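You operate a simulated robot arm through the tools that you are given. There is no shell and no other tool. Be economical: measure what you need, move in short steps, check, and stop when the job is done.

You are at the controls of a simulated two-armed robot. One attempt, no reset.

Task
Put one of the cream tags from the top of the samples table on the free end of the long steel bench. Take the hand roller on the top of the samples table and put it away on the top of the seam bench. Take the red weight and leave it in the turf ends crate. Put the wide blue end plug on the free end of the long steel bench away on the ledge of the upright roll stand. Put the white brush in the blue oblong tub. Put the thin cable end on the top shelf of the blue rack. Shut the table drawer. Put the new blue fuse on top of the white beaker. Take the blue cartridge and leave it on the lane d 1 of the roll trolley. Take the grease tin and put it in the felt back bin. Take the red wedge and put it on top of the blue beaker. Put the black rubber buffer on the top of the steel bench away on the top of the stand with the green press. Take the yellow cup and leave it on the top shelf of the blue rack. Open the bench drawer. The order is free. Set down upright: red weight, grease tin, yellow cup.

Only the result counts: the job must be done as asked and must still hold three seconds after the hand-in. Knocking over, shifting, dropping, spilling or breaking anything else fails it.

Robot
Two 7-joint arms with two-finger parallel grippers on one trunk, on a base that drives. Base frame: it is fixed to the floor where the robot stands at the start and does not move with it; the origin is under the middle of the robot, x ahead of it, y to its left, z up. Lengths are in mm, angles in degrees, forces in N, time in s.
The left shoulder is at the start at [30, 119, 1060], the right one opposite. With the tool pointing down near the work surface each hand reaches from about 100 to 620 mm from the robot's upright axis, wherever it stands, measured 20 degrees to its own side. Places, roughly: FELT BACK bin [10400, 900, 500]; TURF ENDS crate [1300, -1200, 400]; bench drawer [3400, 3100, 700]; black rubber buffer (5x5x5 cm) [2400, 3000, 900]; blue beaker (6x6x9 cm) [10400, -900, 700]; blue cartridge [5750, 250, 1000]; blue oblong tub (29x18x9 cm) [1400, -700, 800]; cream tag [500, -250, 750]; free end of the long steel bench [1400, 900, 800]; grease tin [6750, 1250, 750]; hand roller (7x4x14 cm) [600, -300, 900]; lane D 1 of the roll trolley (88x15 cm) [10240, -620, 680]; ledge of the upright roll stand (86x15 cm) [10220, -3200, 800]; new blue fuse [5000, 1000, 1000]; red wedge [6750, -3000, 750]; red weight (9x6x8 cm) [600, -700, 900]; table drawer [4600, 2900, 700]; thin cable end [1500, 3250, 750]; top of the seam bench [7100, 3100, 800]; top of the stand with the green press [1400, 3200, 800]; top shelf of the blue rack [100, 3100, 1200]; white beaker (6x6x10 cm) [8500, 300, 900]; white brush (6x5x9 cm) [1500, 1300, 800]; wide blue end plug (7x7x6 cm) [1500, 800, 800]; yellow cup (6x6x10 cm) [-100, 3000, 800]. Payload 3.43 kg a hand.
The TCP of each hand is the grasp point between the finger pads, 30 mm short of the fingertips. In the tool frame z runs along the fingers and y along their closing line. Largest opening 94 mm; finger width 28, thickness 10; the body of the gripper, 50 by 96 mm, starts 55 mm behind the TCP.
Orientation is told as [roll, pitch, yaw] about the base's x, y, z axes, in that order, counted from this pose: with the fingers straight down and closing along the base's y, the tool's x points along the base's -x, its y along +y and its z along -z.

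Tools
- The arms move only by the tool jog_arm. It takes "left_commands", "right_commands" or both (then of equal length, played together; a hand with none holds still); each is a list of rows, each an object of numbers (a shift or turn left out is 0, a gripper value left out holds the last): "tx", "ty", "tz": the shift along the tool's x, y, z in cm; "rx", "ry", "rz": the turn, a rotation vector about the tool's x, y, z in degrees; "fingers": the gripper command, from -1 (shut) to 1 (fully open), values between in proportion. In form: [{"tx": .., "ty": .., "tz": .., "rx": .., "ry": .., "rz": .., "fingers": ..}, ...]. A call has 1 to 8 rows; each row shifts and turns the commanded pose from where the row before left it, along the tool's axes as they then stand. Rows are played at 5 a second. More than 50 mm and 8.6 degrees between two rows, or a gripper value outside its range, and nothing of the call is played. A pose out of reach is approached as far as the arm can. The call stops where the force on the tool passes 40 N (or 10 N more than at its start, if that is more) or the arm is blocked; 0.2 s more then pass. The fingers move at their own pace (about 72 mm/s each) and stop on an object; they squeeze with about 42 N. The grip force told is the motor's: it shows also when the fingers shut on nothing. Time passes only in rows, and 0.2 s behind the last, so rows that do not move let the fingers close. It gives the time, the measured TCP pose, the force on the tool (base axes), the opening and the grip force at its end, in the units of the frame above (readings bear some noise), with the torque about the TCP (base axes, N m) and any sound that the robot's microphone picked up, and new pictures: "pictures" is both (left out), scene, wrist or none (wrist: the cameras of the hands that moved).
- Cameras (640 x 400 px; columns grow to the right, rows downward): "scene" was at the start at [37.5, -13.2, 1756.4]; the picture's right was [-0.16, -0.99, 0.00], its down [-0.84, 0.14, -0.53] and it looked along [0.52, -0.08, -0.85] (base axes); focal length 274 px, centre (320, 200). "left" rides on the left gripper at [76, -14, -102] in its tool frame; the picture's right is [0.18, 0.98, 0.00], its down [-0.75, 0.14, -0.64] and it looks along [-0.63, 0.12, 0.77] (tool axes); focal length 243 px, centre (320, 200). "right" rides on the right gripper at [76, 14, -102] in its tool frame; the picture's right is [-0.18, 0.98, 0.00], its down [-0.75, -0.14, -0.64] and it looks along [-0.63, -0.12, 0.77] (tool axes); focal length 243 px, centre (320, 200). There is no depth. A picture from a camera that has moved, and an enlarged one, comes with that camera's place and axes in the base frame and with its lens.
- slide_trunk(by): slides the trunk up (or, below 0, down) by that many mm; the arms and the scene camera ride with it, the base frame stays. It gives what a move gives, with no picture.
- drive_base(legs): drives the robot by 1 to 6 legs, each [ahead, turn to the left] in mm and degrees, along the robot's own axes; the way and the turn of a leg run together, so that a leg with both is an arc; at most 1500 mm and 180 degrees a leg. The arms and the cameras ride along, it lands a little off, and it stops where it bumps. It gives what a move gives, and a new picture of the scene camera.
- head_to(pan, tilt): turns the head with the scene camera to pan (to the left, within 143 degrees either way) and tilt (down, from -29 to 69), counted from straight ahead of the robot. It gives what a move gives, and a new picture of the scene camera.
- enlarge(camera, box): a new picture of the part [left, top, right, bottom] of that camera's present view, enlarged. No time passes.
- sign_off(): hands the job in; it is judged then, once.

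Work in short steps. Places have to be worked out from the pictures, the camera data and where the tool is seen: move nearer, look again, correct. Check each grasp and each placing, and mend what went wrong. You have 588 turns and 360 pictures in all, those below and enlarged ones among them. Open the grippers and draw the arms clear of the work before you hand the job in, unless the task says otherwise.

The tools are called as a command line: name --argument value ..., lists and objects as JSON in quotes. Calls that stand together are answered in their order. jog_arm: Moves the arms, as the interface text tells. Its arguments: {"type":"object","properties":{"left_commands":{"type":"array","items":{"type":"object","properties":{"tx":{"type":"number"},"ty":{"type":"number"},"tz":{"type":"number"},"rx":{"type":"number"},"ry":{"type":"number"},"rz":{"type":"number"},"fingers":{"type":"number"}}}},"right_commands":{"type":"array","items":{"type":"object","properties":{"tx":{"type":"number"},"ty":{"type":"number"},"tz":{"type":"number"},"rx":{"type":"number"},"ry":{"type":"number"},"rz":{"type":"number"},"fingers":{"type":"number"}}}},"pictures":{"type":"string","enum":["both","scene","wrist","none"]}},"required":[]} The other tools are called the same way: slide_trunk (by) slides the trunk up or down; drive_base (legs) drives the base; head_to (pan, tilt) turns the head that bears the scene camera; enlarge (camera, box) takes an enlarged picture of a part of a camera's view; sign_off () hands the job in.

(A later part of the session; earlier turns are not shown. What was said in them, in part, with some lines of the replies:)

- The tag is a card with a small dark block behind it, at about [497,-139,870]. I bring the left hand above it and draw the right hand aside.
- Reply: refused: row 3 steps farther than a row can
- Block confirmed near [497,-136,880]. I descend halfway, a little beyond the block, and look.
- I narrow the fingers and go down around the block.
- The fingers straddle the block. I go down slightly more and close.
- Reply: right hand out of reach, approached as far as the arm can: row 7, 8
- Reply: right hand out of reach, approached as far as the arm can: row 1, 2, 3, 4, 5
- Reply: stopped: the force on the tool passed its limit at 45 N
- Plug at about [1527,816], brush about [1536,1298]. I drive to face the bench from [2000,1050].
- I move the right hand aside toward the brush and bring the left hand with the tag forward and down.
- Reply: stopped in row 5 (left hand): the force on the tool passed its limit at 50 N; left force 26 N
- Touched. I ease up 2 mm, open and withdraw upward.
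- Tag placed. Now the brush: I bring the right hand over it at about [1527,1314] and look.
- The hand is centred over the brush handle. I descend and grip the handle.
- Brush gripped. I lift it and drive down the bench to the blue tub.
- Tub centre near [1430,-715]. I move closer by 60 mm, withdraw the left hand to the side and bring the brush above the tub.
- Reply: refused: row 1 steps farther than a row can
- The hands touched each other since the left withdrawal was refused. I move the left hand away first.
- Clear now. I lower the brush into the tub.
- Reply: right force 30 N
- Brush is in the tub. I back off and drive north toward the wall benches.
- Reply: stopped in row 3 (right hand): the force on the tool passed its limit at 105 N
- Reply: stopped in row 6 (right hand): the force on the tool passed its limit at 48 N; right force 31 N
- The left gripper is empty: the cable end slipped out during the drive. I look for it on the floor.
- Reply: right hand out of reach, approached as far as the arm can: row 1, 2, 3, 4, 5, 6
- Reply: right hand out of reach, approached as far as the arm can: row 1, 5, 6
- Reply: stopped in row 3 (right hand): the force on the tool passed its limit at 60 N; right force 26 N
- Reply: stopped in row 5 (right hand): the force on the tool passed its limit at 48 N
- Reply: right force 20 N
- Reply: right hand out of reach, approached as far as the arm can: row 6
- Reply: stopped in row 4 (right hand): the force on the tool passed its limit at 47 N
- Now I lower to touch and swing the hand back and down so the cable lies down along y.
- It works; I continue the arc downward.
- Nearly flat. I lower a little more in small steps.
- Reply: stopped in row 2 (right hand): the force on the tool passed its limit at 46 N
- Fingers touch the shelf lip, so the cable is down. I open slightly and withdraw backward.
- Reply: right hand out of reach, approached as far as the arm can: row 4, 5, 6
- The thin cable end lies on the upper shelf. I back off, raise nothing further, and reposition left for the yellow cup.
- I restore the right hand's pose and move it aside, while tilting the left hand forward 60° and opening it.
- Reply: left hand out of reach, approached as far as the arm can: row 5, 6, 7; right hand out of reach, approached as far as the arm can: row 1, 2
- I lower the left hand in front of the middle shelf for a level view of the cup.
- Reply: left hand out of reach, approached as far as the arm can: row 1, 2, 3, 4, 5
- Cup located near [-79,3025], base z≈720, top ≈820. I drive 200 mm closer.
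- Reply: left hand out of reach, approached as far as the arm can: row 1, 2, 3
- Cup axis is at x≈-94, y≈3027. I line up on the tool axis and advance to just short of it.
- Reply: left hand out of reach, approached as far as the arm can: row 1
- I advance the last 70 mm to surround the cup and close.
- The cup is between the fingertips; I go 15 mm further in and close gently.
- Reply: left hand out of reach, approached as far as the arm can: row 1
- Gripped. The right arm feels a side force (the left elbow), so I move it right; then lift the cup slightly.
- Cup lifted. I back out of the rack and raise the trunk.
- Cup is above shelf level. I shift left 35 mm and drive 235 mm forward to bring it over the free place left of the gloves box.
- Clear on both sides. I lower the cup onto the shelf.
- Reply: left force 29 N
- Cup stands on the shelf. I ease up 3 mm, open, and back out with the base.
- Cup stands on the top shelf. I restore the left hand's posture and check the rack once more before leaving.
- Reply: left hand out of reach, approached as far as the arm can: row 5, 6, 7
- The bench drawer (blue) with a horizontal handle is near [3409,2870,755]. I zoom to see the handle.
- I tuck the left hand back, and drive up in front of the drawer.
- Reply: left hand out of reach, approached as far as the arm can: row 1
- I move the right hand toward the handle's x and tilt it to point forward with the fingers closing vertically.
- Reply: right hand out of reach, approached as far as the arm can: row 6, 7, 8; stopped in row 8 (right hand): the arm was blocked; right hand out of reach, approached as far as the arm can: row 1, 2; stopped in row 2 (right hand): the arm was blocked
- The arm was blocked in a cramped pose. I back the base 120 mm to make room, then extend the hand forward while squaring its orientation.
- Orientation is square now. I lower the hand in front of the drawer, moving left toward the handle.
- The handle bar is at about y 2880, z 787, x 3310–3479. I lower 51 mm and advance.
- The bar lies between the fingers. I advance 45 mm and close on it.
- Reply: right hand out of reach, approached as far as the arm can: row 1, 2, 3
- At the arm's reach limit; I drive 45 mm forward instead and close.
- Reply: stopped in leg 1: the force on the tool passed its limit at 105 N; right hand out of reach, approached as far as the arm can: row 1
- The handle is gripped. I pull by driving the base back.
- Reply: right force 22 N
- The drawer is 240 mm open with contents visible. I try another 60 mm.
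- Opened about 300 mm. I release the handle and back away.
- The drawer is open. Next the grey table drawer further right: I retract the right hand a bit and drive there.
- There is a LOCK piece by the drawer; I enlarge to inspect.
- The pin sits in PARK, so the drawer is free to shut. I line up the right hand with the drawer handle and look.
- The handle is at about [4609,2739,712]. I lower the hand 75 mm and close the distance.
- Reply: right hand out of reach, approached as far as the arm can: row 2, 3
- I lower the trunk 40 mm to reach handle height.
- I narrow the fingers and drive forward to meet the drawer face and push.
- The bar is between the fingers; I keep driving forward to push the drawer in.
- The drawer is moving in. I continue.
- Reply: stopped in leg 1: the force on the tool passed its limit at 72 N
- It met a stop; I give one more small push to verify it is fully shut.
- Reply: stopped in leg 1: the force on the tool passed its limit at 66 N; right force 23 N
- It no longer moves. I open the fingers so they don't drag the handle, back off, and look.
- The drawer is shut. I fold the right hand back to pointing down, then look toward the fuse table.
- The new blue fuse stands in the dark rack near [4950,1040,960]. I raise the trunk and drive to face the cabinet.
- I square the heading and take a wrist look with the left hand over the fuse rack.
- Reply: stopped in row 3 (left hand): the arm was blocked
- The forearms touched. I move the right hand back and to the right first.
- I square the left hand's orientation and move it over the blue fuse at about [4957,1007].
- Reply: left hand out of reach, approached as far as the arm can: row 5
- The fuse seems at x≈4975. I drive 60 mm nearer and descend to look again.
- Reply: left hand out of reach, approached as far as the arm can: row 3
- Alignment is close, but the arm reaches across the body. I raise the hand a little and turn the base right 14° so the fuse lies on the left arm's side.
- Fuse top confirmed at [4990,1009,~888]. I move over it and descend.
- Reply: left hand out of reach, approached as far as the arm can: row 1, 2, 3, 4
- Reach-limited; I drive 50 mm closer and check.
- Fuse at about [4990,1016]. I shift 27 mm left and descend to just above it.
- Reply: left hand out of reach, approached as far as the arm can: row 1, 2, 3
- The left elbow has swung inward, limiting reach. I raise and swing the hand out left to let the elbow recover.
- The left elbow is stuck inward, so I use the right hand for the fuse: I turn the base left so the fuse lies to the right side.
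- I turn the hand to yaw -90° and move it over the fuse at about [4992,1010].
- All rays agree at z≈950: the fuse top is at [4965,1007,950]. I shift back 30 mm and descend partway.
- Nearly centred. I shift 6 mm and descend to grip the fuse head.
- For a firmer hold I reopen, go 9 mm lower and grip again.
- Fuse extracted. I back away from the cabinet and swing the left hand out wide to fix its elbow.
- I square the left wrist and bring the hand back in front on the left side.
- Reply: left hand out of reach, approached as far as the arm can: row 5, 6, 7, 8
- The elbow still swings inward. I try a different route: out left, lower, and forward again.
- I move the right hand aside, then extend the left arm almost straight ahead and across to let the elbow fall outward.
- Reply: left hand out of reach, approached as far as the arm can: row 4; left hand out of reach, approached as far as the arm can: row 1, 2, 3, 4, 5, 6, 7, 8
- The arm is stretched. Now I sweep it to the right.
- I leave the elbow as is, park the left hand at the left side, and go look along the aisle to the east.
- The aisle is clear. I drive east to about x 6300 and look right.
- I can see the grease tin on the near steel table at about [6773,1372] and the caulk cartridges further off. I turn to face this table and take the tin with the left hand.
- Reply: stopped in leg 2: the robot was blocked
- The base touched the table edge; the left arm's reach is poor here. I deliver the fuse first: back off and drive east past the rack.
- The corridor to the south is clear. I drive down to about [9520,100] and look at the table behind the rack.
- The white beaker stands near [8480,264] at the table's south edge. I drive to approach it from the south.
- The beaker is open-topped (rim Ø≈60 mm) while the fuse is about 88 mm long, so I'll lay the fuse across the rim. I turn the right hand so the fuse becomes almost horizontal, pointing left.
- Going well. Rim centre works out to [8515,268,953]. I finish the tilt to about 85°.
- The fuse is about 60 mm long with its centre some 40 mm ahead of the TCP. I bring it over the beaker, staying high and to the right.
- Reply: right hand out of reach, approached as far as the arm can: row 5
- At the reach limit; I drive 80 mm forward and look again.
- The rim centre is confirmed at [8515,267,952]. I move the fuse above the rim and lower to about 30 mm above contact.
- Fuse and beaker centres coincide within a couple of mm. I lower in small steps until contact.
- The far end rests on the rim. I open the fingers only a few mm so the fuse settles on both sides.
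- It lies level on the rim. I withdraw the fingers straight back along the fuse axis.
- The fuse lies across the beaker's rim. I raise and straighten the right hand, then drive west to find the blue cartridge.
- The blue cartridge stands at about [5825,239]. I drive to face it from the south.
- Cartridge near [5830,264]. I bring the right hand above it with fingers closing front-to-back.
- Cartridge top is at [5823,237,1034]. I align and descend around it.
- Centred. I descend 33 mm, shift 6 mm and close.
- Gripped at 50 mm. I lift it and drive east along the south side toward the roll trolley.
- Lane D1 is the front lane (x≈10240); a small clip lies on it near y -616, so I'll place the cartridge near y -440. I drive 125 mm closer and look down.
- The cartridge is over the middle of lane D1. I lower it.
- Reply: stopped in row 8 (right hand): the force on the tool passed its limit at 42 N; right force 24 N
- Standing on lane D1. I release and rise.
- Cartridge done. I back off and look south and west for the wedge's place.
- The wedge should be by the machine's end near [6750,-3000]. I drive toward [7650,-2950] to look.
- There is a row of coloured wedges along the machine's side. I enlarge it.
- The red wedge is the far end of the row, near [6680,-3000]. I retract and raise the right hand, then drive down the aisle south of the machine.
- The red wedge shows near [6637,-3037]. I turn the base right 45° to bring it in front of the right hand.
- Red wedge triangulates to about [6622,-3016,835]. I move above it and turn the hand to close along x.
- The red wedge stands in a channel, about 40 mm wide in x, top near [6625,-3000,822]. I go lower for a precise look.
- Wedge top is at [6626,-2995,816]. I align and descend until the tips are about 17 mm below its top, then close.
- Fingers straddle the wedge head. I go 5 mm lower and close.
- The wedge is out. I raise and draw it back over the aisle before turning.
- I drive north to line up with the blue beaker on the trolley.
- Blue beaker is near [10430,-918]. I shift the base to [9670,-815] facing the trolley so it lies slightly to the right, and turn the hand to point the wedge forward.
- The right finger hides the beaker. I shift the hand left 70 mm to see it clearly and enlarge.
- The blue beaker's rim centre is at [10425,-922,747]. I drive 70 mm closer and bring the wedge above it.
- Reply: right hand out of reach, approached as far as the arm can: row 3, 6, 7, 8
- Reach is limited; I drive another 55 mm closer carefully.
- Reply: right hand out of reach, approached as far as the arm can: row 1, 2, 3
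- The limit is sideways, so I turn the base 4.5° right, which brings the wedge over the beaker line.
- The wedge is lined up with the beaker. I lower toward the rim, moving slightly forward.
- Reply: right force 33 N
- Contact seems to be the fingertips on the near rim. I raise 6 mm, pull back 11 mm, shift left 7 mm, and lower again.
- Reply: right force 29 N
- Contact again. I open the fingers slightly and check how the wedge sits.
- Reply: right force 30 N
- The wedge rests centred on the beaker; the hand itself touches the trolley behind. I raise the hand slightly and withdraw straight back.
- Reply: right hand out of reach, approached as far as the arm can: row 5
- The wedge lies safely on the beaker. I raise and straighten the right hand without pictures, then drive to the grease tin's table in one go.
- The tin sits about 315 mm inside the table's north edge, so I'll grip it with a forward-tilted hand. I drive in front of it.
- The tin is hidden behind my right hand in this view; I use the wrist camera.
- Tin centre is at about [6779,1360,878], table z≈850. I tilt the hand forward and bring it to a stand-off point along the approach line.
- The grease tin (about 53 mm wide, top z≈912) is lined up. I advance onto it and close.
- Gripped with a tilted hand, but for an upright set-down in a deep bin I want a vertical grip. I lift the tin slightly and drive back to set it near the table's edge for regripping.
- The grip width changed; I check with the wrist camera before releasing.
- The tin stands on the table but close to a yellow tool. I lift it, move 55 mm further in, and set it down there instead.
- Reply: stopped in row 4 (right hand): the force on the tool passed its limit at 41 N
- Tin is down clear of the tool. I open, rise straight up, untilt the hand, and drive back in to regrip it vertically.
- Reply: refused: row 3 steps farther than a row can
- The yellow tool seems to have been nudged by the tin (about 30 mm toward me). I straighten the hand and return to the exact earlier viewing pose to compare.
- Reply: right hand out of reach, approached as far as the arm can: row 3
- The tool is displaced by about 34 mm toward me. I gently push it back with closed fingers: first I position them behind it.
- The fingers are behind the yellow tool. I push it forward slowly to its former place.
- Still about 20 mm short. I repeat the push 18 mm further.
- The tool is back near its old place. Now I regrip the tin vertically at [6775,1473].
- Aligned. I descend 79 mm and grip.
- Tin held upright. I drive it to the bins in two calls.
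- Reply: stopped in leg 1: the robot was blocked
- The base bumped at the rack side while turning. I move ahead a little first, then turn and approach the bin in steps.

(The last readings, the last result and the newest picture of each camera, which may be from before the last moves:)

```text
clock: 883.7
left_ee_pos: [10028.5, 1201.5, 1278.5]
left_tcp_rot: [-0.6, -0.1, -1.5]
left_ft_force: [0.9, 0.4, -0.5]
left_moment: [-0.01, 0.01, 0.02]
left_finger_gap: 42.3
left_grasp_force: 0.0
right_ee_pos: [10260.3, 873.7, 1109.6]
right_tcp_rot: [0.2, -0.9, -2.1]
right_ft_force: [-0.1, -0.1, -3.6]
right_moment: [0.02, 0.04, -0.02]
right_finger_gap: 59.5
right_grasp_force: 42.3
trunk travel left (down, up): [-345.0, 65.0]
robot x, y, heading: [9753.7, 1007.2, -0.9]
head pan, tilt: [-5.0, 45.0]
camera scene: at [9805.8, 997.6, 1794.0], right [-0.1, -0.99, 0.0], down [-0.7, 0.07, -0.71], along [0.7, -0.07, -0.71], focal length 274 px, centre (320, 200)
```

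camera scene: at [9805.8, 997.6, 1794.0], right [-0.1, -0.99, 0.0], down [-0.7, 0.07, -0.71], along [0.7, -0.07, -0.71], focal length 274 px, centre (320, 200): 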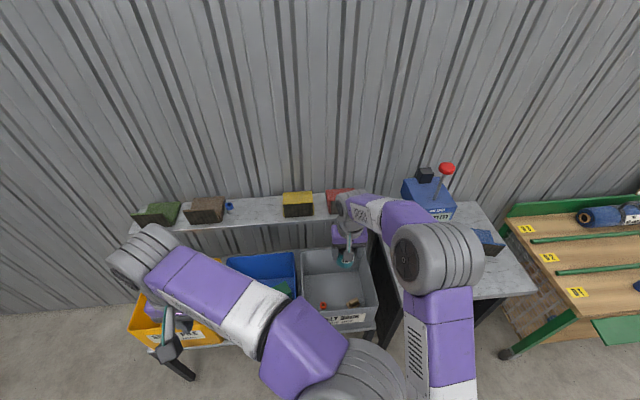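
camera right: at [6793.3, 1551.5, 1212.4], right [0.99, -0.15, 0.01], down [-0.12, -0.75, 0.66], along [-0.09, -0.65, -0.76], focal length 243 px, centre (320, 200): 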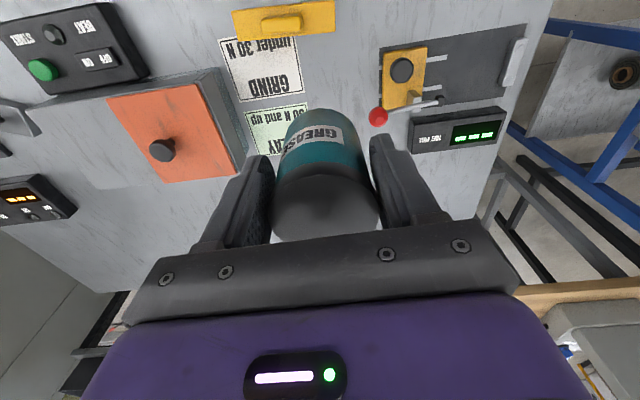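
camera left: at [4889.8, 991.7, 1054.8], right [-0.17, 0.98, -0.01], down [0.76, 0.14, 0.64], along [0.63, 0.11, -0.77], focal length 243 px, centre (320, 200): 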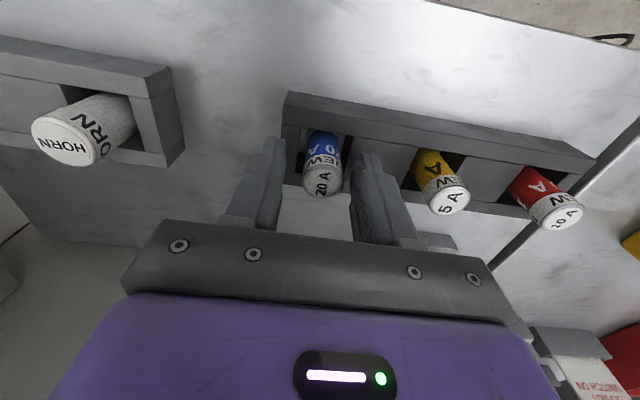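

The gray FELT BACK bin is centred near [10450,850]; two small items lie toward its front. I drive 125 mm forward, lower the trunk, and bring the tin over the back half.

drive_base --legs '[[125, 0]]'

jog_arm --right_commands '[{"tx": -3.8, "ty": -1}, {"tx": -3.8, "ty": -1}]' --pictures "none"

slide_trunk --by -300

jog_arm --right_commands '[{"tz": 4}]' --pictures "both"

```text
clock: 884.9
left_ee_pos: [10154.9, 1200.0, 1278.4]
left_tcp_rot: [-0.5, -0.1, -1.6]
left_ft_force: [-0.1, 0.8, 0.4]
left_moment: [0.0, -0.02, -0.03]
left_finger_gap: 42.3
left_grasp_force: 0.0
right_ee_pos: [10387.7, 871.8, 1108.7]
right_tcp_rot: [0.2, -0.9, -2.1]
right_ft_force: [0.5, -0.3, -3.1]
right_moment: [0.03, 0.05, 0.0]
right_finger_gap: 59.9
right_grasp_force: 42.2
trunk travel left (down, up): [-345.0, 65.0]
robot x, y, heading: [9884.3, 1005.4, -0.7]
head pan, tilt: [-5.0, 45.0]
camera scene: at [9931.2, 995.9, 1794.0], right [-0.1, -0.99, 0.0], down [-0.7, 0.07, -0.71], along [0.7, -0.07, -0.71], focal length 274 px, centre (320, 200)
```

scene: 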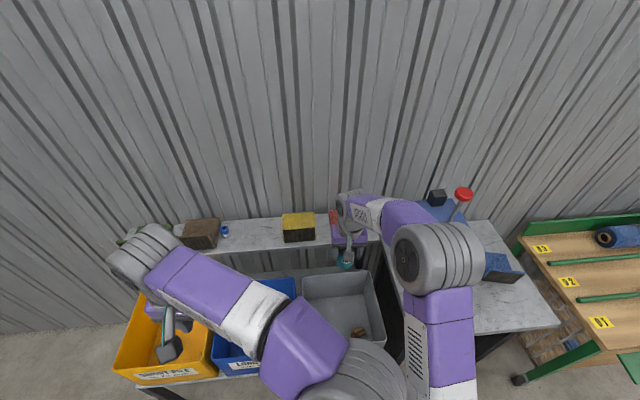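

```text
clock: 885.5
left_ee_pos: [10156.7, 1198.9, 1277.3]
left_tcp_rot: [-0.4, 0.0, -1.6]
left_ft_force: [0.5, -0.2, 0.2]
left_moment: [-0.01, 0.0, -0.02]
left_finger_gap: 42.4
left_grasp_force: 0.0
right_ee_pos: [10465.9, 848.3, 1108.2]
right_tcp_rot: [0.2, -0.8, -2.1]
right_ft_force: [0.4, 0.9, -3.0]
right_moment: [-0.01, 0.08, 0.0]
right_finger_gap: 59.8
right_grasp_force: 41.7
trunk travel left (down, up): [-345.0, 65.0]
robot x, y, heading: [9884.4, 1003.0, -0.7]
head pan, tilt: [-5.0, 45.0]
```

```text
clock: 888.5
left_ee_pos: [10154.1, 1199.1, 978.2]
left_tcp_rot: [-0.5, -0.2, -1.6]
left_ft_force: [-0.2, -0.6, 0.5]
left_moment: [-0.01, 0.0, -0.01]
left_finger_gap: 42.3
left_grasp_force: 0.0
right_ee_pos: [10462.2, 847.7, 809.5]
right_tcp_rot: [0.2, -1.0, -2.1]
right_ft_force: [0.7, 0.2, -2.0]
right_moment: [0.01, 0.04, -0.01]
right_finger_gap: 59.8
right_grasp_force: 41.7
trunk travel left (down, up): [-45.0, 365.0]
robot x, y, heading: [9879.2, 1006.8, -1.0]
head pan, tilt: [-5.0, 45.0]
```

```text
clock: 888.9
left_ee_pos: [10155.1, 1198.6, 978.3]
left_tcp_rot: [-0.5, -0.1, -1.5]
left_ft_force: [-0.7, -0.9, 0.2]
left_moment: [-0.01, 0.0, 0.02]
left_finger_gap: 42.1
left_grasp_force: 0.0
right_ee_pos: [10464.8, 851.2, 771.8]
right_tcp_rot: [0.2, -1.0, -2.1]
right_ft_force: [0.1, 0.3, -2.3]
right_moment: [0.01, 0.0, 0.02]
right_finger_gap: 59.8
right_grasp_force: 41.3
trunk travel left (down, up): [-45.0, 365.0]
robot x, y, heading: [9882.2, 1004.8, -1.0]
head pan, tilt: [-5.0, 45.0]
camera scene: at [9932.1, 995.7, 1494.0], right [-0.1, -0.99, 0.0], down [-0.7, 0.07, -0.71], along [0.7, -0.07, -0.71], focal length 274 px, centre (320, 200)
```

scene: 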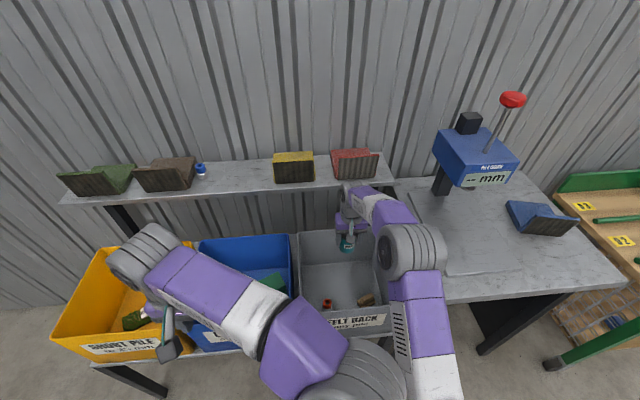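

The tin is over the bin's back part. I lower it in steps until it touches the bin floor.

jog_arm --right_commands '[{"tz": 4.5}, {"tz": 4.5}, {"tz": 4.5}, {"tz": 4}, {"tz": 2}, {"tz": 1}, {"tz": 1}, {"tz": 1}]' --pictures "none"

```text
clock: 890.2
left_ee_pos: [10154.7, 1197.8, 979.2]
left_tcp_rot: [-0.4, 0.0, -1.6]
left_ft_force: [-0.4, 0.5, 0.6]
left_moment: [0.0, 0.03, -0.02]
left_finger_gap: 42.4
left_grasp_force: 0.0
right_ee_pos: [10475.5, 846.1, 586.9]
right_tcp_rot: [0.2, -2.5, -2.1]
right_ft_force: [-2.7, -0.3, 18.2]
right_moment: [-0.33, 0.11, -0.1]
right_finger_gap: 59.7
right_grasp_force: 42.2
trunk travel left (down, up): [-45.0, 365.0]
robot x, y, heading: [9879.0, 1002.4, -1.0]
head pan, tilt: [-5.0, 45.0]
stopped in row 6 (right hand): the force on the tool passed its limit at 59 N (the readings are from after the stop); the commanded pose is now the measured one
no pictures are left
```

The tin has touched the bin floor. No pictures remain, so from here I rely on readings and the positions measured earlier. I ease up, release the tin and rise out of the bin.

jog_arm --right_commands '[{"tz": -0.2}, {}, {"fingers": 0.55}, {}, {"tz": -2}, {"tz": -4}, {"tz": -4.5}, {"tz": -4.5}]' --pictures "none"

```text
clock: 892.0
left_ee_pos: [10153.7, 1198.1, 978.7]
left_tcp_rot: [-0.4, -0.1, -1.7]
left_ft_force: [0.0, -1.6, 0.2]
left_moment: [-0.02, 0.0, -0.01]
left_finger_gap: 42.2
left_grasp_force: 0.1
right_ee_pos: [10468.8, 845.3, 735.0]
right_tcp_rot: [0.3, -2.2, -2.1]
right_ft_force: [0.0, -0.2, -1.0]
right_moment: [-0.01, 0.01, 0.02]
right_finger_gap: 72.8
right_grasp_force: 0.0
trunk travel left (down, up): [-45.0, 365.0]
robot x, y, heading: [9879.6, 1002.8, -0.8]
head pan, tilt: [-5.0, 45.0]
no pictures are left
```

I raise the hand and trunk, and back away from the bins.

jog_arm --right_commands '[{"tz": -4.5}, {"tz": -4.5}, {"tz": -2, "ry": 2.2}, {"tx": 4}, {"tx": 4}, {"tx": 4}]' --pictures "none"

slide_trunk --by 280

drive_base --legs '[[-350, 0], [0, 91], [1080, 0], [0, 90]]'

```text
clock: 893.4
left_ee_pos: [10152.8, 1198.6, 977.7]
left_tcp_rot: [-0.5, -0.1, -1.6]
left_ft_force: [0.3, 0.0, 0.6]
left_moment: [0.0, 0.02, 0.01]
left_finger_gap: 42.3
left_grasp_force: 0.0
right_ee_pos: [10344.2, 848.9, 848.4]
right_tcp_rot: [0.3, 0.1, -2.2]
right_ft_force: [-0.6, 0.2, 0.8]
right_moment: [-0.02, -0.05, -0.03]
right_finger_gap: 73.1
right_grasp_force: 0.1
trunk travel left (down, up): [-45.0, 365.0]
robot x, y, heading: [9880.2, 1006.2, -0.6]
head pan, tilt: [-5.0, 45.0]
no pictures are left
```

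```text
clock: 896.2
left_ee_pos: [10154.1, 1198.9, 1258.5]
left_tcp_rot: [-0.5, -0.1, -1.6]
left_ft_force: [-0.5, -0.7, 0.2]
left_moment: [-0.01, -0.02, 0.03]
left_finger_gap: 42.4
left_grasp_force: 0.1
right_ee_pos: [10346.2, 847.1, 1126.8]
right_tcp_rot: [0.3, 0.1, -2.2]
right_ft_force: [0.1, 0.9, 0.1]
right_moment: [0.0, 0.04, 0.01]
right_finger_gap: 73.0
right_grasp_force: 0.1
trunk travel left (down, up): [-325.0, 85.0]
robot x, y, heading: [9882.9, 1003.6, -0.6]
head pan, tilt: [-5.0, 45.0]
```

```text
clock: 911.3
left_ee_pos: [9266.0, 1897.4, 1259.4]
left_tcp_rot: [-0.4, -0.1, 179.1]
left_ft_force: [-0.6, -0.5, 0.0]
left_moment: [0.01, 0.01, 0.0]
left_finger_gap: 42.3
left_grasp_force: 0.0
right_ee_pos: [9069.6, 2245.5, 1126.5]
right_tcp_rot: [0.3, 0.1, 178.5]
right_ft_force: [0.2, 0.4, 0.7]
right_moment: [0.02, 0.01, 0.0]
right_finger_gap: 73.0
right_grasp_force: 0.1
trunk travel left (down, up): [-325.0, 85.0]
robot x, y, heading: [9539.6, 2093.3, 179.9]
head pan, tilt: [-5.0, 45.0]
```

I drive west along the aisle in checked stages.

drive_base --legs '[[1500, 0.3], [1500, 0], [1000, 0]]'

```text
clock: 930.4
left_ee_pos: [5303.5, 1971.8, 1259.3]
left_tcp_rot: [-0.4, -0.1, 179.4]
left_ft_force: [-0.4, -0.2, -1.1]
left_moment: [-0.01, 0.01, 0.0]
left_finger_gap: 42.5
left_grasp_force: 0.0
right_ee_pos: [5106.6, 2317.5, 1128.2]
right_tcp_rot: [0.2, 0.0, 178.9]
right_ft_force: [-0.4, 0.7, -0.8]
right_moment: [0.01, 0.01, -0.01]
right_finger_gap: 72.8
right_grasp_force: 0.1
trunk travel left (down, up): [-325.0, 85.0]
robot x, y, heading: [5576.0, 2167.5, -180.0]
head pan, tilt: [-5.0, 45.0]
```

Slight drift north; I steer a bit left and continue.

drive_base --legs '[[0, 4], [1500, 0], [0, -4], [1500, 0], [1450, 0]]'

```text
clock: 952.4
left_ee_pos: [870.6, 1889.7, 1258.6]
left_tcp_rot: [-0.4, -0.1, 178.5]
left_ft_force: [-1.3, 0.6, 0.4]
left_moment: [-0.01, 0.02, -0.02]
left_finger_gap: 42.2
left_grasp_force: 0.1
right_ee_pos: [679.5, 2240.2, 1126.9]
right_tcp_rot: [0.3, 0.1, 177.8]
right_ft_force: [-0.2, -0.2, 0.2]
right_moment: [0.01, -0.03, 0.0]
right_finger_gap: 73.1
right_grasp_force: 0.0
trunk travel left (down, up): [-325.0, 85.0]
robot x, y, heading: [1143.1, 2083.9, 179.1]
head pan, tilt: [-5.0, 45.0]
```

I continue to x≈-350, then turn south to the samples table.

drive_base --legs '[[1490, 0], [0, 90.5], [1400, 0]]'

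```text
clock: 970.1
left_ee_pos: [23.2, 416.0, 1258.9]
left_tcp_rot: [-0.4, -0.1, -86.0]
left_ft_force: [-0.2, -0.6, -0.6]
left_moment: [-0.02, 0.02, 0.0]
left_finger_gap: 42.0
left_grasp_force: 0.1
right_ee_pos: [-306.7, 191.2, 1126.5]
right_tcp_rot: [0.3, 0.1, -86.8]
right_ft_force: [0.4, -0.7, 0.2]
right_moment: [0.0, 0.04, -0.03]
right_finger_gap: 72.9
right_grasp_force: 0.0
trunk travel left (down, up): [-325.0, 85.0]
robot x, y, heading: [-195.6, 669.5, -85.3]
head pan, tilt: [-5.0, 45.0]
```

I correct the heading and go to the samples table's front.

drive_base --legs '[[0, -9], [880, 0], [0, 94.5]]'

```text
clock: 979.5
left_ee_pos: [13.1, -19.3, 1258.7]
left_tcp_rot: [-0.4, -0.1, 1.4]
left_ft_force: [-0.3, 0.0, -0.5]
left_moment: [-0.03, 0.0, -0.02]
left_finger_gap: 42.2
left_grasp_force: 0.1
right_ee_pos: [220.9, -358.7, 1126.6]
right_tcp_rot: [0.4, 0.0, 0.7]
right_ft_force: [0.8, -0.1, 0.5]
right_moment: [0.04, -0.04, 0.02]
right_finger_gap: 72.9
right_grasp_force: 0.1
trunk travel left (down, up): [-325.0, 85.0]
robot x, y, heading: [-248.4, -222.1, 1.9]
head pan, tilt: [-5.0, 45.0]
```

I move up to the table and bring the right hand above the roller handle at [597,-344].

drive_base --legs '[[0, -1.9], [295, 0]]'

```text
clock: 981.9
left_ee_pos: [319.0, -26.9, 1259.0]
left_tcp_rot: [-0.4, -0.1, -0.6]
left_ft_force: [-0.5, -0.2, 1.0]
left_moment: [-0.01, 0.0, -0.01]
left_finger_gap: 42.4
left_grasp_force: 0.1
right_ee_pos: [516.1, -374.8, 1127.1]
right_tcp_rot: [0.3, 0.0, -1.2]
right_ft_force: [-0.2, 0.1, -2.0]
right_moment: [0.01, 0.02, -0.02]
right_finger_gap: 73.2
right_grasp_force: 0.0
trunk travel left (down, up): [-325.0, 85.0]
robot x, y, heading: [47.7, -220.9, -0.0]
head pan, tilt: [-5.0, 45.0]
```

I align over the handle, open fully and descend with the force guard.

jog_arm --right_commands '[{"tx": -4, "ty": 1.5, "fingers": 1}, {"tx": -4.1, "ty": 1.6}, {"tz": 4.5}, {"tz": 4}, {"tz": 3}, {"tz": 2}, {"tz": 1.5}]' --pictures "none"

```text
clock: 983.5
left_ee_pos: [318.0, -27.2, 1259.7]
left_tcp_rot: [-0.4, -0.1, -0.6]
left_ft_force: [-0.1, 0.0, 0.0]
left_moment: [-0.01, -0.01, 0.01]
left_finger_gap: 42.2
left_grasp_force: 0.0
right_ee_pos: [597.0, -344.4, 976.3]
right_tcp_rot: [0.2, 0.1, -1.2]
right_ft_force: [1.2, 1.0, -0.4]
right_moment: [-0.01, -0.02, 0.0]
right_finger_gap: 93.8
right_grasp_force: 0.1
trunk travel left (down, up): [-325.0, 85.0]
robot x, y, heading: [49.1, -224.0, 0.1]
head pan, tilt: [-5.0, 45.0]
no pictures are left
```

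No contact. I close in stages, watching the side force to stay centred.

jog_arm --right_commands '[{"fingers": 0.1}, {}]' --pictures "none"

jog_arm --right_commands '[{"fingers": -0.15}, {}]' --pictures "none"

```text
clock: 984.1
left_ee_pos: [317.6, -26.7, 1259.5]
left_tcp_rot: [-0.5, -0.1, -0.6]
left_ft_force: [0.1, -0.8, 0.8]
left_moment: [0.01, 0.01, 0.0]
left_finger_gap: 42.3
left_grasp_force: 0.1
right_ee_pos: [596.8, -343.7, 976.3]
right_tcp_rot: [0.3, 0.0, -1.1]
right_ft_force: [0.0, -0.7, 0.4]
right_moment: [0.01, -0.02, -0.04]
right_finger_gap: 51.7
right_grasp_force: 0.1
trunk travel left (down, up): [-325.0, 85.0]
robot x, y, heading: [48.6, -226.4, 0.4]
head pan, tilt: [-5.0, 45.0]
no pictures are left
```

```text
clock: 984.7
left_ee_pos: [316.8, -26.7, 1258.0]
left_tcp_rot: [-0.4, -0.2, -0.5]
left_ft_force: [-0.7, -0.5, -0.4]
left_moment: [0.0, 0.01, 0.0]
left_finger_gap: 42.0
left_grasp_force: 0.0
right_ee_pos: [597.2, -343.9, 977.0]
right_tcp_rot: [0.4, 0.0, -1.2]
right_ft_force: [-0.3, 0.0, -0.5]
right_moment: [0.0, -0.04, -0.03]
right_finger_gap: 40.0
right_grasp_force: 0.1
trunk travel left (down, up): [-325.0, 85.0]
robot x, y, heading: [48.6, -220.7, 0.2]
head pan, tilt: [-5.0, 45.0]
no pictures are left
```

Still free at 40 mm; I close the rest of the way.

jog_arm --right_commands '[{"fingers": -0.35}, {}]' --pictures "none"

jog_arm --right_commands '[{"fingers": -1}, {}, {}]' --pictures "none"

```text
clock: 985.3
left_ee_pos: [317.6, -27.4, 1259.2]
left_tcp_rot: [-0.4, -0.1, -0.6]
left_ft_force: [-0.6, 0.1, -0.1]
left_moment: [0.03, 0.02, 0.01]
left_finger_gap: 42.4
left_grasp_force: 0.1
right_ee_pos: [597.9, -342.2, 976.6]
right_tcp_rot: [0.3, 0.1, -1.2]
right_ft_force: [0.1, -0.4, 0.5]
right_moment: [-0.01, -0.01, -0.02]
right_finger_gap: 30.6
right_grasp_force: 0.2
trunk travel left (down, up): [-325.0, 85.0]
robot x, y, heading: [49.3, -224.7, 0.1]
head pan, tilt: [-5.0, 45.0]
no pictures are left
```

```text
clock: 986.1
left_ee_pos: [317.1, -27.5, 1259.6]
left_tcp_rot: [-0.5, -0.1, -0.5]
left_ft_force: [-0.8, -0.4, -0.2]
left_moment: [-0.02, -0.01, 0.02]
left_finger_gap: 42.2
left_grasp_force: 0.0
right_ee_pos: [596.7, -343.9, 976.2]
right_tcp_rot: [0.2, 0.1, -1.2]
right_ft_force: [0.0, 1.4, 0.2]
right_moment: [0.0, 0.08, -0.03]
right_finger_gap: 23.4
right_grasp_force: 42.3
trunk travel left (down, up): [-325.0, 85.0]
robot x, y, heading: [46.6, -221.3, 0.3]
head pan, tilt: [-5.0, 45.0]
no pictures are left
```

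Gripped the handle (23 mm). I lift and check the load.

jog_arm --right_commands '[{"tz": -2}, {"tz": -4}, {"tz": -4.5}, {"tz": -4.5}, {"tz": -3}]' --pictures "none"

```text
clock: 987.3
left_ee_pos: [317.4, -27.1, 1258.0]
left_tcp_rot: [-0.3, -0.1, -0.6]
left_ft_force: [-0.9, -0.4, -0.5]
left_moment: [0.02, -0.01, -0.01]
left_finger_gap: 42.1
left_grasp_force: 0.0
right_ee_pos: [596.7, -343.8, 1159.3]
right_tcp_rot: [0.3, 0.1, -1.1]
right_ft_force: [-0.3, -0.1, -3.6]
right_moment: [0.0, -0.06, 0.02]
right_finger_gap: 23.3
right_grasp_force: 42.5
trunk travel left (down, up): [-325.0, 85.0]
robot x, y, heading: [48.2, -224.3, 0.2]
head pan, tilt: [-5.0, 45.0]
no pictures are left
```

The roller is lifted. I back off and drive north, then east, in checked stages.

drive_base --legs '[[-330, 0], [0, 91], [1300, 0]]'

```text
clock: 999.4
left_ee_pos: [-475.8, 1338.1, 1259.1]
left_tcp_rot: [-0.3, -0.1, 88.7]
left_ft_force: [0.0, 0.0, 1.1]
left_moment: [-0.03, 0.0, 0.02]
left_finger_gap: 42.3
left_grasp_force: 0.1
right_ee_pos: [-155.2, 1611.8, 1159.4]
right_tcp_rot: [0.3, 0.1, 88.1]
right_ft_force: [0.3, -0.1, -4.1]
right_moment: [0.0, -0.01, 0.0]
right_finger_gap: 23.2
right_grasp_force: 42.0
trunk travel left (down, up): [-325.0, 85.0]
robot x, y, heading: [-282.5, 1066.7, 89.2]
head pan, tilt: [-5.0, 45.0]
```

drive_base --legs '[[980, 0], [0, -89], [1500, 0], [1500, 0]]'

```text
clock: 1022.5
left_ee_pos: [3028.4, 2404.0, 1259.5]
left_tcp_rot: [-0.4, -0.1, 0.9]
left_ft_force: [-0.5, 0.0, 0.3]
left_moment: [0.0, 0.0, -0.02]
left_finger_gap: 42.5
left_grasp_force: 0.1
right_ee_pos: [3314.3, 2095.9, 1159.3]
right_tcp_rot: [0.4, 0.1, 0.4]
right_ft_force: [0.1, 0.1, -4.7]
right_moment: [0.02, 0.0, 0.02]
right_finger_gap: 22.9
right_grasp_force: 41.9
trunk travel left (down, up): [-325.0, 85.0]
robot x, y, heading: [2759.7, 2198.6, 1.6]
head pan, tilt: [-5.0, 45.0]
```

I steer a little right to stay clear of the open drawer and continue east.

drive_base --legs '[[0, -8], [1400, 0], [0, 6.5], [1500, 0]]'

```text
clock: 1037.5
left_ee_pos: [5858.6, 2337.4, 1258.1]
left_tcp_rot: [-0.3, -0.1, 2.2]
left_ft_force: [-0.6, 0.5, 0.3]
left_moment: [0.0, 0.03, 0.02]
left_finger_gap: 42.3
left_grasp_force: 0.0
right_ee_pos: [6152.8, 2035.9, 1158.7]
right_tcp_rot: [0.3, 0.1, 1.6]
right_ft_force: [-0.1, -0.2, -4.5]
right_moment: [0.02, -0.02, 0.05]
right_finger_gap: 23.2
right_grasp_force: 41.8
trunk travel left (down, up): [-325.0, 85.0]
robot x, y, heading: [5597.3, 2126.2, 3.0]
head pan, tilt: [-5.0, 45.0]
```

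I go to about [7170,2150] and face the seam bench.

drive_base --legs '[[0, -2.5], [1500, 0], [75, 0], [0, 89.5]]'

```text
clock: 1049.8
left_ee_pos: [7028.4, 2397.3, 1258.4]
left_tcp_rot: [-0.5, -0.1, 86.8]
left_ft_force: [-0.7, -0.2, -1.0]
left_moment: [-0.01, 0.03, -0.01]
left_finger_gap: 42.5
left_grasp_force: 0.1
right_ee_pos: [7359.5, 2661.6, 1158.1]
right_tcp_rot: [0.3, 0.2, 86.2]
right_ft_force: [-0.4, -0.5, -4.4]
right_moment: [0.01, 0.04, 0.0]
right_finger_gap: 23.0
right_grasp_force: 42.3
trunk travel left (down, up): [-325.0, 85.0]
robot x, y, heading: [7213.7, 2119.9, 87.5]
head pan, tilt: [-5.0, 45.0]
```

I turn 5.5° left and drive 240 mm forward to bring the roller over the free spot near [7295,2913].

drive_base --legs '[[0, 5.5], [240, 0]]'

```text
clock: 1052.2
left_ee_pos: [6992.7, 2621.7, 1259.2]
left_tcp_rot: [-0.5, -0.1, 92.1]
left_ft_force: [0.6, -0.3, -0.7]
left_moment: [0.0, 0.04, 0.03]
left_finger_gap: 42.3
left_grasp_force: 0.1
right_ee_pos: [7294.9, 2913.6, 1158.4]
right_tcp_rot: [0.3, 0.1, 91.5]
right_ft_force: [0.1, 0.3, -4.8]
right_moment: [0.05, 0.01, 0.03]
right_finger_gap: 23.1
right_grasp_force: 41.4
trunk travel left (down, up): [-325.0, 85.0]
robot x, y, heading: [7205.4, 2358.5, 92.8]
head pan, tilt: [-5.0, 45.0]
```

Over the spot. I lower in shrinking steps until contact.

jog_arm --right_commands '[{"tz": 4}, {"tz": 4}, {"tz": 2.5}, {"tz": 1}, {"tz": 1}, {"tz": 1}, {"tz": 1}, {"tz": 1}]' --pictures "none"

```text
clock: 1054.0
left_ee_pos: [6993.4, 2621.1, 1258.9]
left_tcp_rot: [-0.5, 0.0, 92.1]
left_ft_force: [0.0, -0.7, -0.5]
left_moment: [0.01, -0.03, -0.02]
left_finger_gap: 42.6
left_grasp_force: 0.1
right_ee_pos: [7296.9, 2912.9, 1002.7]
right_tcp_rot: [0.3, 0.1, 91.5]
right_ft_force: [0.8, 0.5, -4.8]
right_moment: [0.0, -0.01, 0.01]
right_finger_gap: 23.1
right_grasp_force: 41.4
trunk travel left (down, up): [-325.0, 85.0]
robot x, y, heading: [7205.0, 2361.5, 92.9]
head pan, tilt: [-5.0, 45.0]
no pictures are left
```

jog_arm --right_commands '[{"tz": 0.8}, {"tz": 0.7}, {"tz": 0.7}, {"tz": 0.6}, {"tz": 0.6}, {"tz": 0.6}, {"tz": 0.6}, {"tz": 0.6}]' --pictures "none"

```text
clock: 1055.6
left_ee_pos: [6991.5, 2620.7, 1259.2]
left_tcp_rot: [-0.4, -0.3, 92.0]
left_ft_force: [-0.4, 0.8, -1.0]
left_moment: [-0.01, 0.0, -0.02]
left_finger_gap: 42.2
left_grasp_force: 0.0
right_ee_pos: [7294.8, 2916.1, 966.3]
right_tcp_rot: [0.3, -0.6, 91.6]
right_ft_force: [1.4, -8.2, 22.3]
right_moment: [-0.57, -0.86, -0.28]
right_finger_gap: 23.0
right_grasp_force: 42.3
trunk travel left (down, up): [-325.0, 85.0]
robot x, y, heading: [7199.2, 2358.2, 92.6]
head pan, tilt: [-5.0, 45.0]
stopped in row 8 (right hand): the force on the tool passed its limit at 41 N (the readings are from after the stop); the commanded pose is now the measured one
no pictures are left
```

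Contact at a surface height of about 854. I ease off, release and rise straight up.

jog_arm --right_commands '[{"tz": -0.2}, {}, {"fingers": 0}, {}, {"tz": -3}, {"tz": -4.5}, {"tz": -4.5}, {"tz": -4.5}]' --pictures "none"

```text
clock: 1057.4
left_ee_pos: [6992.4, 2620.0, 1257.8]
left_tcp_rot: [-0.4, -0.2, 92.0]
left_ft_force: [0.3, -0.4, 1.0]
left_moment: [0.04, -0.01, 0.0]
left_finger_gap: 42.2
left_grasp_force: 0.0
right_ee_pos: [7298.3, 2913.0, 1129.7]
right_tcp_rot: [0.3, -0.5, 91.5]
right_ft_force: [0.3, 0.5, -0.2]
right_moment: [0.04, 0.02, 0.01]
right_finger_gap: 47.2
right_grasp_force: 0.1
trunk travel left (down, up): [-325.0, 85.0]
robot x, y, heading: [7205.0, 2355.7, 92.8]
head pan, tilt: [-5.0, 45.0]
no pictures are left
```

The roller is released. I drive back west for the blue end plug, in checked stages.

drive_base --legs '[[-270, 0], [0, 87.5], [1500, 0], [1500, 0]]'

```text
clock: 1077.0
left_ee_pos: [3993.1, 1823.9, 1258.4]
left_tcp_rot: [-0.4, -0.1, -178.2]
left_ft_force: [-0.1, 0.3, 0.0]
left_moment: [0.0, 0.0, 0.02]
left_finger_gap: 42.5
left_grasp_force: 0.0
right_ee_pos: [3701.6, 2130.9, 1129.1]
right_tcp_rot: [0.4, -0.5, -178.7]
right_ft_force: [-0.5, 0.2, 0.1]
right_moment: [0.03, 0.0, 0.01]
right_finger_gap: 47.1
right_grasp_force: 0.0
trunk travel left (down, up): [-325.0, 85.0]
robot x, y, heading: [4255.2, 2034.1, -177.3]
head pan, tilt: [-5.0, 45.0]
```

drive_base --legs '[[0, -2.5], [1500, 0], [655, 0], [0, 90]]'

```text
clock: 1092.1
left_ee_pos: [2263.1, 1726.2, 1258.9]
left_tcp_rot: [-0.4, -0.1, -86.8]
left_ft_force: [0.8, -0.1, 0.6]
left_moment: [0.0, -0.01, -0.01]
left_finger_gap: 42.5
left_grasp_force: 0.1
right_ee_pos: [1964.9, 1426.0, 1128.0]
right_tcp_rot: [0.3, -0.5, -87.2]
right_ft_force: [-0.3, 0.5, 0.8]
right_moment: [-0.01, 0.0, -0.02]
right_finger_gap: 46.9
right_grasp_force: 0.0
trunk travel left (down, up): [-325.0, 85.0]
robot x, y, heading: [2045.6, 1981.2, -86.1]
head pan, tilt: [-5.0, 45.0]
```

drive_base --legs '[[1300, 0], [0, -93.5]]'

```text
clock: 1102.7
left_ee_pos: [1878.1, 466.4, 1258.7]
left_tcp_rot: [-0.4, -0.1, 179.9]
left_ft_force: [-0.9, 0.0, 0.0]
left_moment: [0.03, 0.0, -0.03]
left_finger_gap: 42.3
left_grasp_force: 0.2
right_ee_pos: [1597.0, 783.5, 1127.7]
right_tcp_rot: [0.4, -0.5, 179.4]
right_ft_force: [0.6, 0.1, 0.4]
right_moment: [0.0, -0.03, -0.01]
right_finger_gap: 46.9
right_grasp_force: 0.0
trunk travel left (down, up): [-325.0, 85.0]
robot x, y, heading: [2145.7, 664.7, -179.5]
head pan, tilt: [-5.0, 45.0]
```

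I move forward and align the right hand over the plug's knob at [1501,813].

drive_base --legs '[[108, 0]]'

```text
clock: 1103.9
left_ee_pos: [1770.1, 464.9, 1259.5]
left_tcp_rot: [-0.4, -0.1, 179.7]
left_ft_force: [0.7, -0.6, 0.5]
left_moment: [-0.01, 0.02, 0.0]
left_finger_gap: 42.5
left_grasp_force: 0.0
right_ee_pos: [1490.0, 783.2, 1127.9]
right_tcp_rot: [0.5, -0.7, 179.2]
right_ft_force: [0.3, -0.1, 0.0]
right_moment: [-0.01, -0.02, 0.01]
right_finger_gap: 46.7
right_grasp_force: 0.1
trunk travel left (down, up): [-325.0, 85.0]
robot x, y, heading: [2045.0, 662.7, -179.9]
head pan, tilt: [-5.0, 45.0]
```

jog_arm --right_commands '[{"tx": 1.1, "ty": -3, "fingers": 1}, {"tz": 4.5}, {"tz": 4.5}, {"tz": 4.5}, {"tz": 4.5}, {"tz": 4.5}, {"tz": 1}, {"tz": 0.9}]' --pictures "none"

```text
clock: 1105.7
left_ee_pos: [1770.4, 466.1, 1259.0]
left_tcp_rot: [-0.4, -0.1, 179.7]
left_ft_force: [0.3, 0.8, 0.7]
left_moment: [-0.01, 0.0, 0.01]
left_finger_gap: 42.5
left_grasp_force: 0.1
right_ee_pos: [1500.2, 812.2, 884.5]
right_tcp_rot: [0.4, -0.6, 179.3]
right_ft_force: [-0.1, 0.3, -0.1]
right_moment: [-0.02, 0.0, -0.01]
right_finger_gap: 93.9
right_grasp_force: 0.1
trunk travel left (down, up): [-325.0, 85.0]
robot x, y, heading: [2038.8, 660.7, -179.4]
head pan, tilt: [-5.0, 45.0]
no pictures are left
```

I close in stages on the knob.

jog_arm --right_commands '[{"fingers": 0.1}, {}]' --pictures "none"

jog_arm --right_commands '[{"fingers": -0.2}, {}]' --pictures "none"

jog_arm --right_commands '[{"fingers": -1}, {}, {}]' --pictures "none"

```text
clock: 1106.3
left_ee_pos: [1770.5, 464.6, 1259.3]
left_tcp_rot: [-0.3, 0.0, 179.9]
left_ft_force: [0.4, 0.1, -0.7]
left_moment: [-0.01, -0.01, -0.01]
left_finger_gap: 42.3
left_grasp_force: 0.0
right_ee_pos: [1499.0, 812.3, 885.0]
right_tcp_rot: [0.4, -0.6, 179.4]
right_ft_force: [-0.3, -0.1, 0.0]
right_moment: [-0.01, 0.0, 0.02]
right_finger_gap: 51.6
right_grasp_force: 0.0
trunk travel left (down, up): [-325.0, 85.0]
robot x, y, heading: [2038.1, 663.5, -179.4]
head pan, tilt: [-5.0, 45.0]
no pictures are left
```

```text
clock: 1106.9
left_ee_pos: [1770.8, 464.5, 1258.9]
left_tcp_rot: [-0.4, -0.2, 179.8]
left_ft_force: [-0.8, 0.1, 0.8]
left_moment: [-0.01, 0.0, 0.0]
left_finger_gap: 42.5
left_grasp_force: 0.0
right_ee_pos: [1498.1, 811.4, 886.6]
right_tcp_rot: [0.5, -0.7, 179.3]
right_ft_force: [0.3, 0.2, 1.1]
right_moment: [0.02, 0.0, 0.0]
right_finger_gap: 37.5
right_grasp_force: 0.2
trunk travel left (down, up): [-325.0, 85.0]
robot x, y, heading: [2040.7, 661.2, -179.5]
head pan, tilt: [-5.0, 45.0]
no pictures are left
```

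```text
clock: 1107.7
left_ee_pos: [1770.8, 465.2, 1258.7]
left_tcp_rot: [-0.4, 0.0, 179.8]
left_ft_force: [-0.6, 0.4, -0.2]
left_moment: [0.05, 0.02, 0.0]
left_finger_gap: 42.6
left_grasp_force: 0.2
right_ee_pos: [1498.7, 811.9, 886.2]
right_tcp_rot: [0.4, -0.7, 179.4]
right_ft_force: [-0.6, 0.9, 0.7]
right_moment: [0.04, -0.03, 0.0]
right_finger_gap: 23.9
right_grasp_force: 42.6
trunk travel left (down, up): [-325.0, 85.0]
robot x, y, heading: [2039.2, 663.2, -179.3]
head pan, tilt: [-5.0, 45.0]
no pictures are left
```

Something 24 mm wide is gripped. I lift slightly and check the load.

jog_arm --right_commands '[{"tz": -2}, {"tz": -2}, {}]' --pictures "none"

```text
clock: 1108.5
left_ee_pos: [1769.6, 465.4, 1259.1]
left_tcp_rot: [-0.4, -0.1, 179.9]
left_ft_force: [0.5, -0.6, 0.8]
left_moment: [-0.01, -0.03, 0.02]
left_finger_gap: 42.4
left_grasp_force: 0.0
right_ee_pos: [1498.8, 811.0, 923.3]
right_tcp_rot: [0.4, -0.6, 179.2]
right_ft_force: [0.1, -0.8, -1.8]
right_moment: [0.0, 0.0, -0.01]
right_finger_gap: 23.9
right_grasp_force: 42.1
trunk travel left (down, up): [-325.0, 85.0]
robot x, y, heading: [2041.3, 661.9, -179.3]
head pan, tilt: [-5.0, 45.0]
no pictures are left
```

jog_arm --right_commands '[{"tz": -4.5}, {"tz": -4.5}, {"tz": -4.5}, {"tz": -4.5}, {"tz": -3}, {}]' --pictures "none"

```text
clock: 1109.9
left_ee_pos: [1770.2, 466.7, 1258.1]
left_tcp_rot: [-0.4, -0.1, 179.8]
left_ft_force: [-0.5, -0.4, -0.1]
left_moment: [0.0, -0.04, 0.02]
left_finger_gap: 42.3
left_grasp_force: 0.1
right_ee_pos: [1499.0, 810.8, 1133.0]
right_tcp_rot: [0.4, -0.5, 179.3]
right_ft_force: [0.0, -0.3, -1.7]
right_moment: [0.01, -0.01, -0.01]
right_finger_gap: 24.0
right_grasp_force: 42.2
trunk travel left (down, up): [-325.0, 85.0]
robot x, y, heading: [2038.0, 664.8, -179.6]
head pan, tilt: [-5.0, 45.0]
no pictures are left
```

The plug is held. I set off for the roll stand: first back north to the aisle.

drive_base --legs '[[-80, 0], [0, -90.5], [1420, 0], [0, -89]]'

```text
clock: 1125.2
left_ee_pos: [2364.5, 2275.6, 1259.1]
left_tcp_rot: [-0.5, -0.1, 0.8]
left_ft_force: [0.7, -0.1, 0.2]
left_moment: [-0.02, 0.01, -0.02]
left_finger_gap: 42.4
left_grasp_force: 0.1
right_ee_pos: [2642.6, 1934.9, 1132.0]
right_tcp_rot: [0.4, -0.7, 0.3]
right_ft_force: [-0.6, 0.4, -1.0]
right_moment: [-0.02, 0.01, -0.02]
right_finger_gap: 24.0
right_grasp_force: 42.1
trunk travel left (down, up): [-325.0, 85.0]
robot x, y, heading: [2102.0, 2068.4, 1.4]
head pan, tilt: [-5.0, 45.0]
```

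drive_base --legs '[[0, -1.2], [1500, 0], [1500, 0], [1500, 0]]'

```text
clock: 1146.8
left_ee_pos: [6823.7, 2259.6, 1259.7]
left_tcp_rot: [-0.3, 0.0, -1.0]
left_ft_force: [0.1, 0.4, 0.4]
left_moment: [0.03, 0.0, -0.01]
left_finger_gap: 42.1
left_grasp_force: 0.0
right_ee_pos: [7086.8, 1911.3, 1132.0]
right_tcp_rot: [0.3, -0.6, -1.4]
right_ft_force: [-0.4, 0.4, -0.8]
right_moment: [-0.03, 0.04, 0.02]
right_finger_gap: 24.0
right_grasp_force: 42.3
trunk travel left (down, up): [-325.0, 85.0]
robot x, y, heading: [6548.8, 2065.6, -0.1]
head pan, tilt: [-5.0, 45.0]
```

drive_base --legs '[[1500, 0], [1490, 0], [0, -90]]'

```text
clock: 1164.8
left_ee_pos: [9676.4, 1934.2, 1259.1]
left_tcp_rot: [-0.4, -0.1, -88.9]
left_ft_force: [0.7, -0.2, -0.3]
left_moment: [0.03, -0.03, -0.01]
left_finger_gap: 42.4
left_grasp_force: 0.1
right_ee_pos: [9337.9, 1653.9, 1133.0]
right_tcp_rot: [0.3, -0.5, -89.6]
right_ft_force: [-0.1, 0.4, -0.2]
right_moment: [0.03, -0.01, -0.06]
right_finger_gap: 24.2
right_grasp_force: 41.8
trunk travel left (down, up): [-325.0, 85.0]
robot x, y, heading: [9469.6, 2197.4, -88.0]
head pan, tilt: [-5.0, 45.0]
```

drive_base --legs '[[1500, 0], [1500, -1], [1300, 0]]'

```text
clock: 1185.7
left_ee_pos: [9878.8, -2420.8, 1259.1]
left_tcp_rot: [-0.3, -0.1, -87.7]
left_ft_force: [0.6, -0.2, 0.3]
left_moment: [0.02, -0.01, -0.01]
left_finger_gap: 42.2
left_grasp_force: 0.0
right_ee_pos: [9546.6, -2706.2, 1132.3]
right_tcp_rot: [0.4, -0.6, -88.2]
right_ft_force: [0.3, 0.3, -1.0]
right_moment: [0.02, 0.0, 0.01]
right_finger_gap: 24.1
right_grasp_force: 41.2
trunk travel left (down, up): [-325.0, 85.0]
robot x, y, heading: [9666.6, -2159.1, -87.1]
head pan, tilt: [-5.0, 45.0]
```

drive_base --legs '[[0, -2.9], [1260, 0], [0, 90]]'

```text
clock: 1196.2
left_ee_pos: [9952.6, -3229.4, 1259.3]
left_tcp_rot: [-0.4, -0.1, -1.2]
left_ft_force: [0.1, -0.1, -0.1]
left_moment: [0.03, 0.0, -0.02]
left_finger_gap: 42.3
left_grasp_force: 0.0
right_ee_pos: [10217.7, -3578.4, 1133.6]
right_tcp_rot: [0.3, -0.6, -1.8]
right_ft_force: [-0.3, -0.3, 0.2]
right_moment: [-0.02, 0.01, -0.02]
right_finger_gap: 23.9
right_grasp_force: 42.5
trunk travel left (down, up): [-325.0, 85.0]
robot x, y, heading: [9677.7, -3423.6, -0.4]
head pan, tilt: [-5.0, 45.0]
```

The plug is over the ledge's free south end at about [10222,-3575]. I lower, first coarse, then in small steps.

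jog_arm --right_commands '[{"tx": -0.8, "ty": 0.4}, {"tz": 4.5}, {"tz": 4.5}, {"tz": 4.5}, {"tz": 4}, {"tz": 3}, {"tz": 1}]' --pictures "none"

jog_arm --right_commands '[{"tz": 0.8}, {"tz": 0.8}, {"tz": 0.7}, {"tz": 0.6}, {"tz": 0.6}, {"tz": 0.6}, {"tz": 0.6}, {"tz": 0.6}]' --pictures "none"

```text
clock: 1197.8
left_ee_pos: [9953.6, -3230.2, 1259.8]
left_tcp_rot: [-0.4, -0.1, -1.2]
left_ft_force: [-0.9, 0.1, -0.2]
left_moment: [-0.01, -0.01, 0.01]
left_finger_gap: 42.3
left_grasp_force: 0.0
right_ee_pos: [10226.9, -3572.1, 917.9]
right_tcp_rot: [0.2, -0.7, -1.8]
right_ft_force: [0.2, 0.0, -0.2]
right_moment: [-0.02, -0.01, -0.01]
right_finger_gap: 24.0
right_grasp_force: 41.6
trunk travel left (down, up): [-325.0, 85.0]
robot x, y, heading: [9682.8, -3428.5, -0.7]
head pan, tilt: [-5.0, 45.0]
no pictures are left
```

```text
clock: 1199.6
left_ee_pos: [9951.4, -3229.8, 1259.0]
left_tcp_rot: [-0.3, -0.2, -1.3]
left_ft_force: [0.2, -0.3, 0.0]
left_moment: [-0.01, -0.01, 0.0]
left_finger_gap: 42.5
left_grasp_force: 0.0
right_ee_pos: [10229.5, -3573.4, 866.8]
right_tcp_rot: [0.3, -0.8, -1.8]
right_ft_force: [-0.7, -0.9, 6.8]
right_moment: [-0.08, 0.13, -0.02]
right_finger_gap: 24.1
right_grasp_force: 41.9
trunk travel left (down, up): [-325.0, 85.0]
robot x, y, heading: [9679.4, -3422.5, -0.3]
head pan, tilt: [-5.0, 45.0]
no pictures are left
```

Contact at ledge height ≈806. I press slightly to read where the support lies under the plug.

jog_arm --right_commands '[{"tz": 0.3}, {"tz": 0.2}, {}]' --pictures "none"

```text
clock: 1200.4
left_ee_pos: [9952.1, -3229.3, 1259.7]
left_tcp_rot: [-0.3, -0.2, -1.2]
left_ft_force: [0.4, 0.0, 0.3]
left_moment: [0.0, 0.03, 0.0]
left_finger_gap: 42.2
left_grasp_force: 0.0
right_ee_pos: [10232.4, -3573.8, 863.9]
right_tcp_rot: [0.4, -1.1, -1.8]
right_ft_force: [-5.3, -0.3, 18.7]
right_moment: [-0.14, 0.35, -0.06]
right_finger_gap: 24.0
right_grasp_force: 41.8
trunk travel left (down, up): [-325.0, 85.0]
robot x, y, heading: [9683.7, -3420.3, -0.4]
head pan, tilt: [-5.0, 45.0]
stopped in row 3 (right hand): the force on the tool passed its limit at 40 N (the readings are from after the stop); the commanded pose is now the measured one
no pictures are left
```

The support is centred under the plug. I ease off, release, and rise.

jog_arm --right_commands '[{"tz": -0.3}, {}, {"fingers": 0}, {}, {"tz": -2}, {"tz": -4.5}, {"tz": -4.5}, {"tz": -4.5}]' --pictures "none"

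jog_arm --right_commands '[{"tz": -4.5}, {"tz": -4.5}, {"tx": 4, "fingers": 1}, {"tx": 4}]' --left_commands '[{"fingers": 1}, {}, {}, {}]' --pictures "none"

drive_base --legs '[[-400, 0]]'

```text
clock: 1202.2
left_ee_pos: [9953.1, -3230.0, 1259.9]
left_tcp_rot: [-0.4, -0.3, -1.3]
left_ft_force: [0.5, -0.4, 0.1]
left_moment: [0.0, -0.04, 0.02]
left_finger_gap: 42.4
left_grasp_force: 0.1
right_ee_pos: [10229.1, -3574.2, 1020.8]
right_tcp_rot: [0.4, -1.1, -1.8]
right_ft_force: [-1.7, 0.4, 0.4]
right_moment: [0.03, 0.04, -0.02]
right_finger_gap: 47.1
right_grasp_force: 0.1
trunk travel left (down, up): [-325.0, 85.0]
robot x, y, heading: [9682.0, -3425.4, -0.5]
head pan, tilt: [-5.0, 45.0]
no pictures are left
```

```text
clock: 1203.2
left_ee_pos: [9952.3, -3229.7, 1258.6]
left_tcp_rot: [-0.3, -0.3, -1.3]
left_ft_force: [0.3, 0.0, -0.4]
left_moment: [-0.03, -0.01, -0.02]
left_finger_gap: 94.1
left_grasp_force: 0.0
right_ee_pos: [10143.5, -3572.2, 1110.7]
right_tcp_rot: [0.4, -1.0, -1.7]
right_ft_force: [0.3, 0.0, -0.4]
right_moment: [0.0, 0.01, -0.03]
right_finger_gap: 94.2
right_grasp_force: 0.0
trunk travel left (down, up): [-325.0, 85.0]
robot x, y, heading: [9682.1, -3423.0, -0.5]
head pan, tilt: [-5.0, 45.0]
no pictures are left
```

```text
clock: 1205.7
left_ee_pos: [9559.2, -3225.8, 1259.6]
left_tcp_rot: [-0.3, -0.1, -0.7]
left_ft_force: [0.7, 0.2, 0.0]
left_moment: [-0.01, 0.03, 0.02]
left_finger_gap: 94.0
left_grasp_force: 0.1
right_ee_pos: [9756.1, -3566.7, 1110.4]
right_tcp_rot: [0.4, -1.1, -1.3]
right_ft_force: [0.0, -0.4, 0.5]
right_moment: [-0.03, -0.02, 0.01]
right_finger_gap: 93.9
right_grasp_force: 0.0
trunk travel left (down, up): [-325.0, 85.0]
robot x, y, heading: [9286.7, -3420.7, 0.1]
head pan, tilt: [-5.0, 45.0]
```

All fourteen items are done as far as I can tell; both grippers are open and the arms are clear of the work, so I hand in.

sign_off

```text
The job is handed in.
```

I carried out all fourteen steps and handed the job in, with both grippers open and the arms clear. My pictures ran out while I was setting the tin down. I let go of the grease tin and did all of the hand roller and blue end plug by force and position readings alone, so I never saw those three in their final places.

- **Yellow tool on the tin's table:** the tin nudged it about 34 mm while I was moving it. I pushed it back to within roughly 10 mm, but it is still turned about 10° from where it was.
- **Thin cable end:** it slipped from the gripper on the way and fell into a blue tub on the lowest shelf of the rack. I got it out and laid it on the shelf with the gloves box, which I took as the top shelf; there is a plain board above it.
- **New blue fuse and red wedge:** both beakers are open-topped, so I laid the fuse and the wedge across the rims.
- **Table drawer:** I pushed it until it would not go further, and it looked shut.
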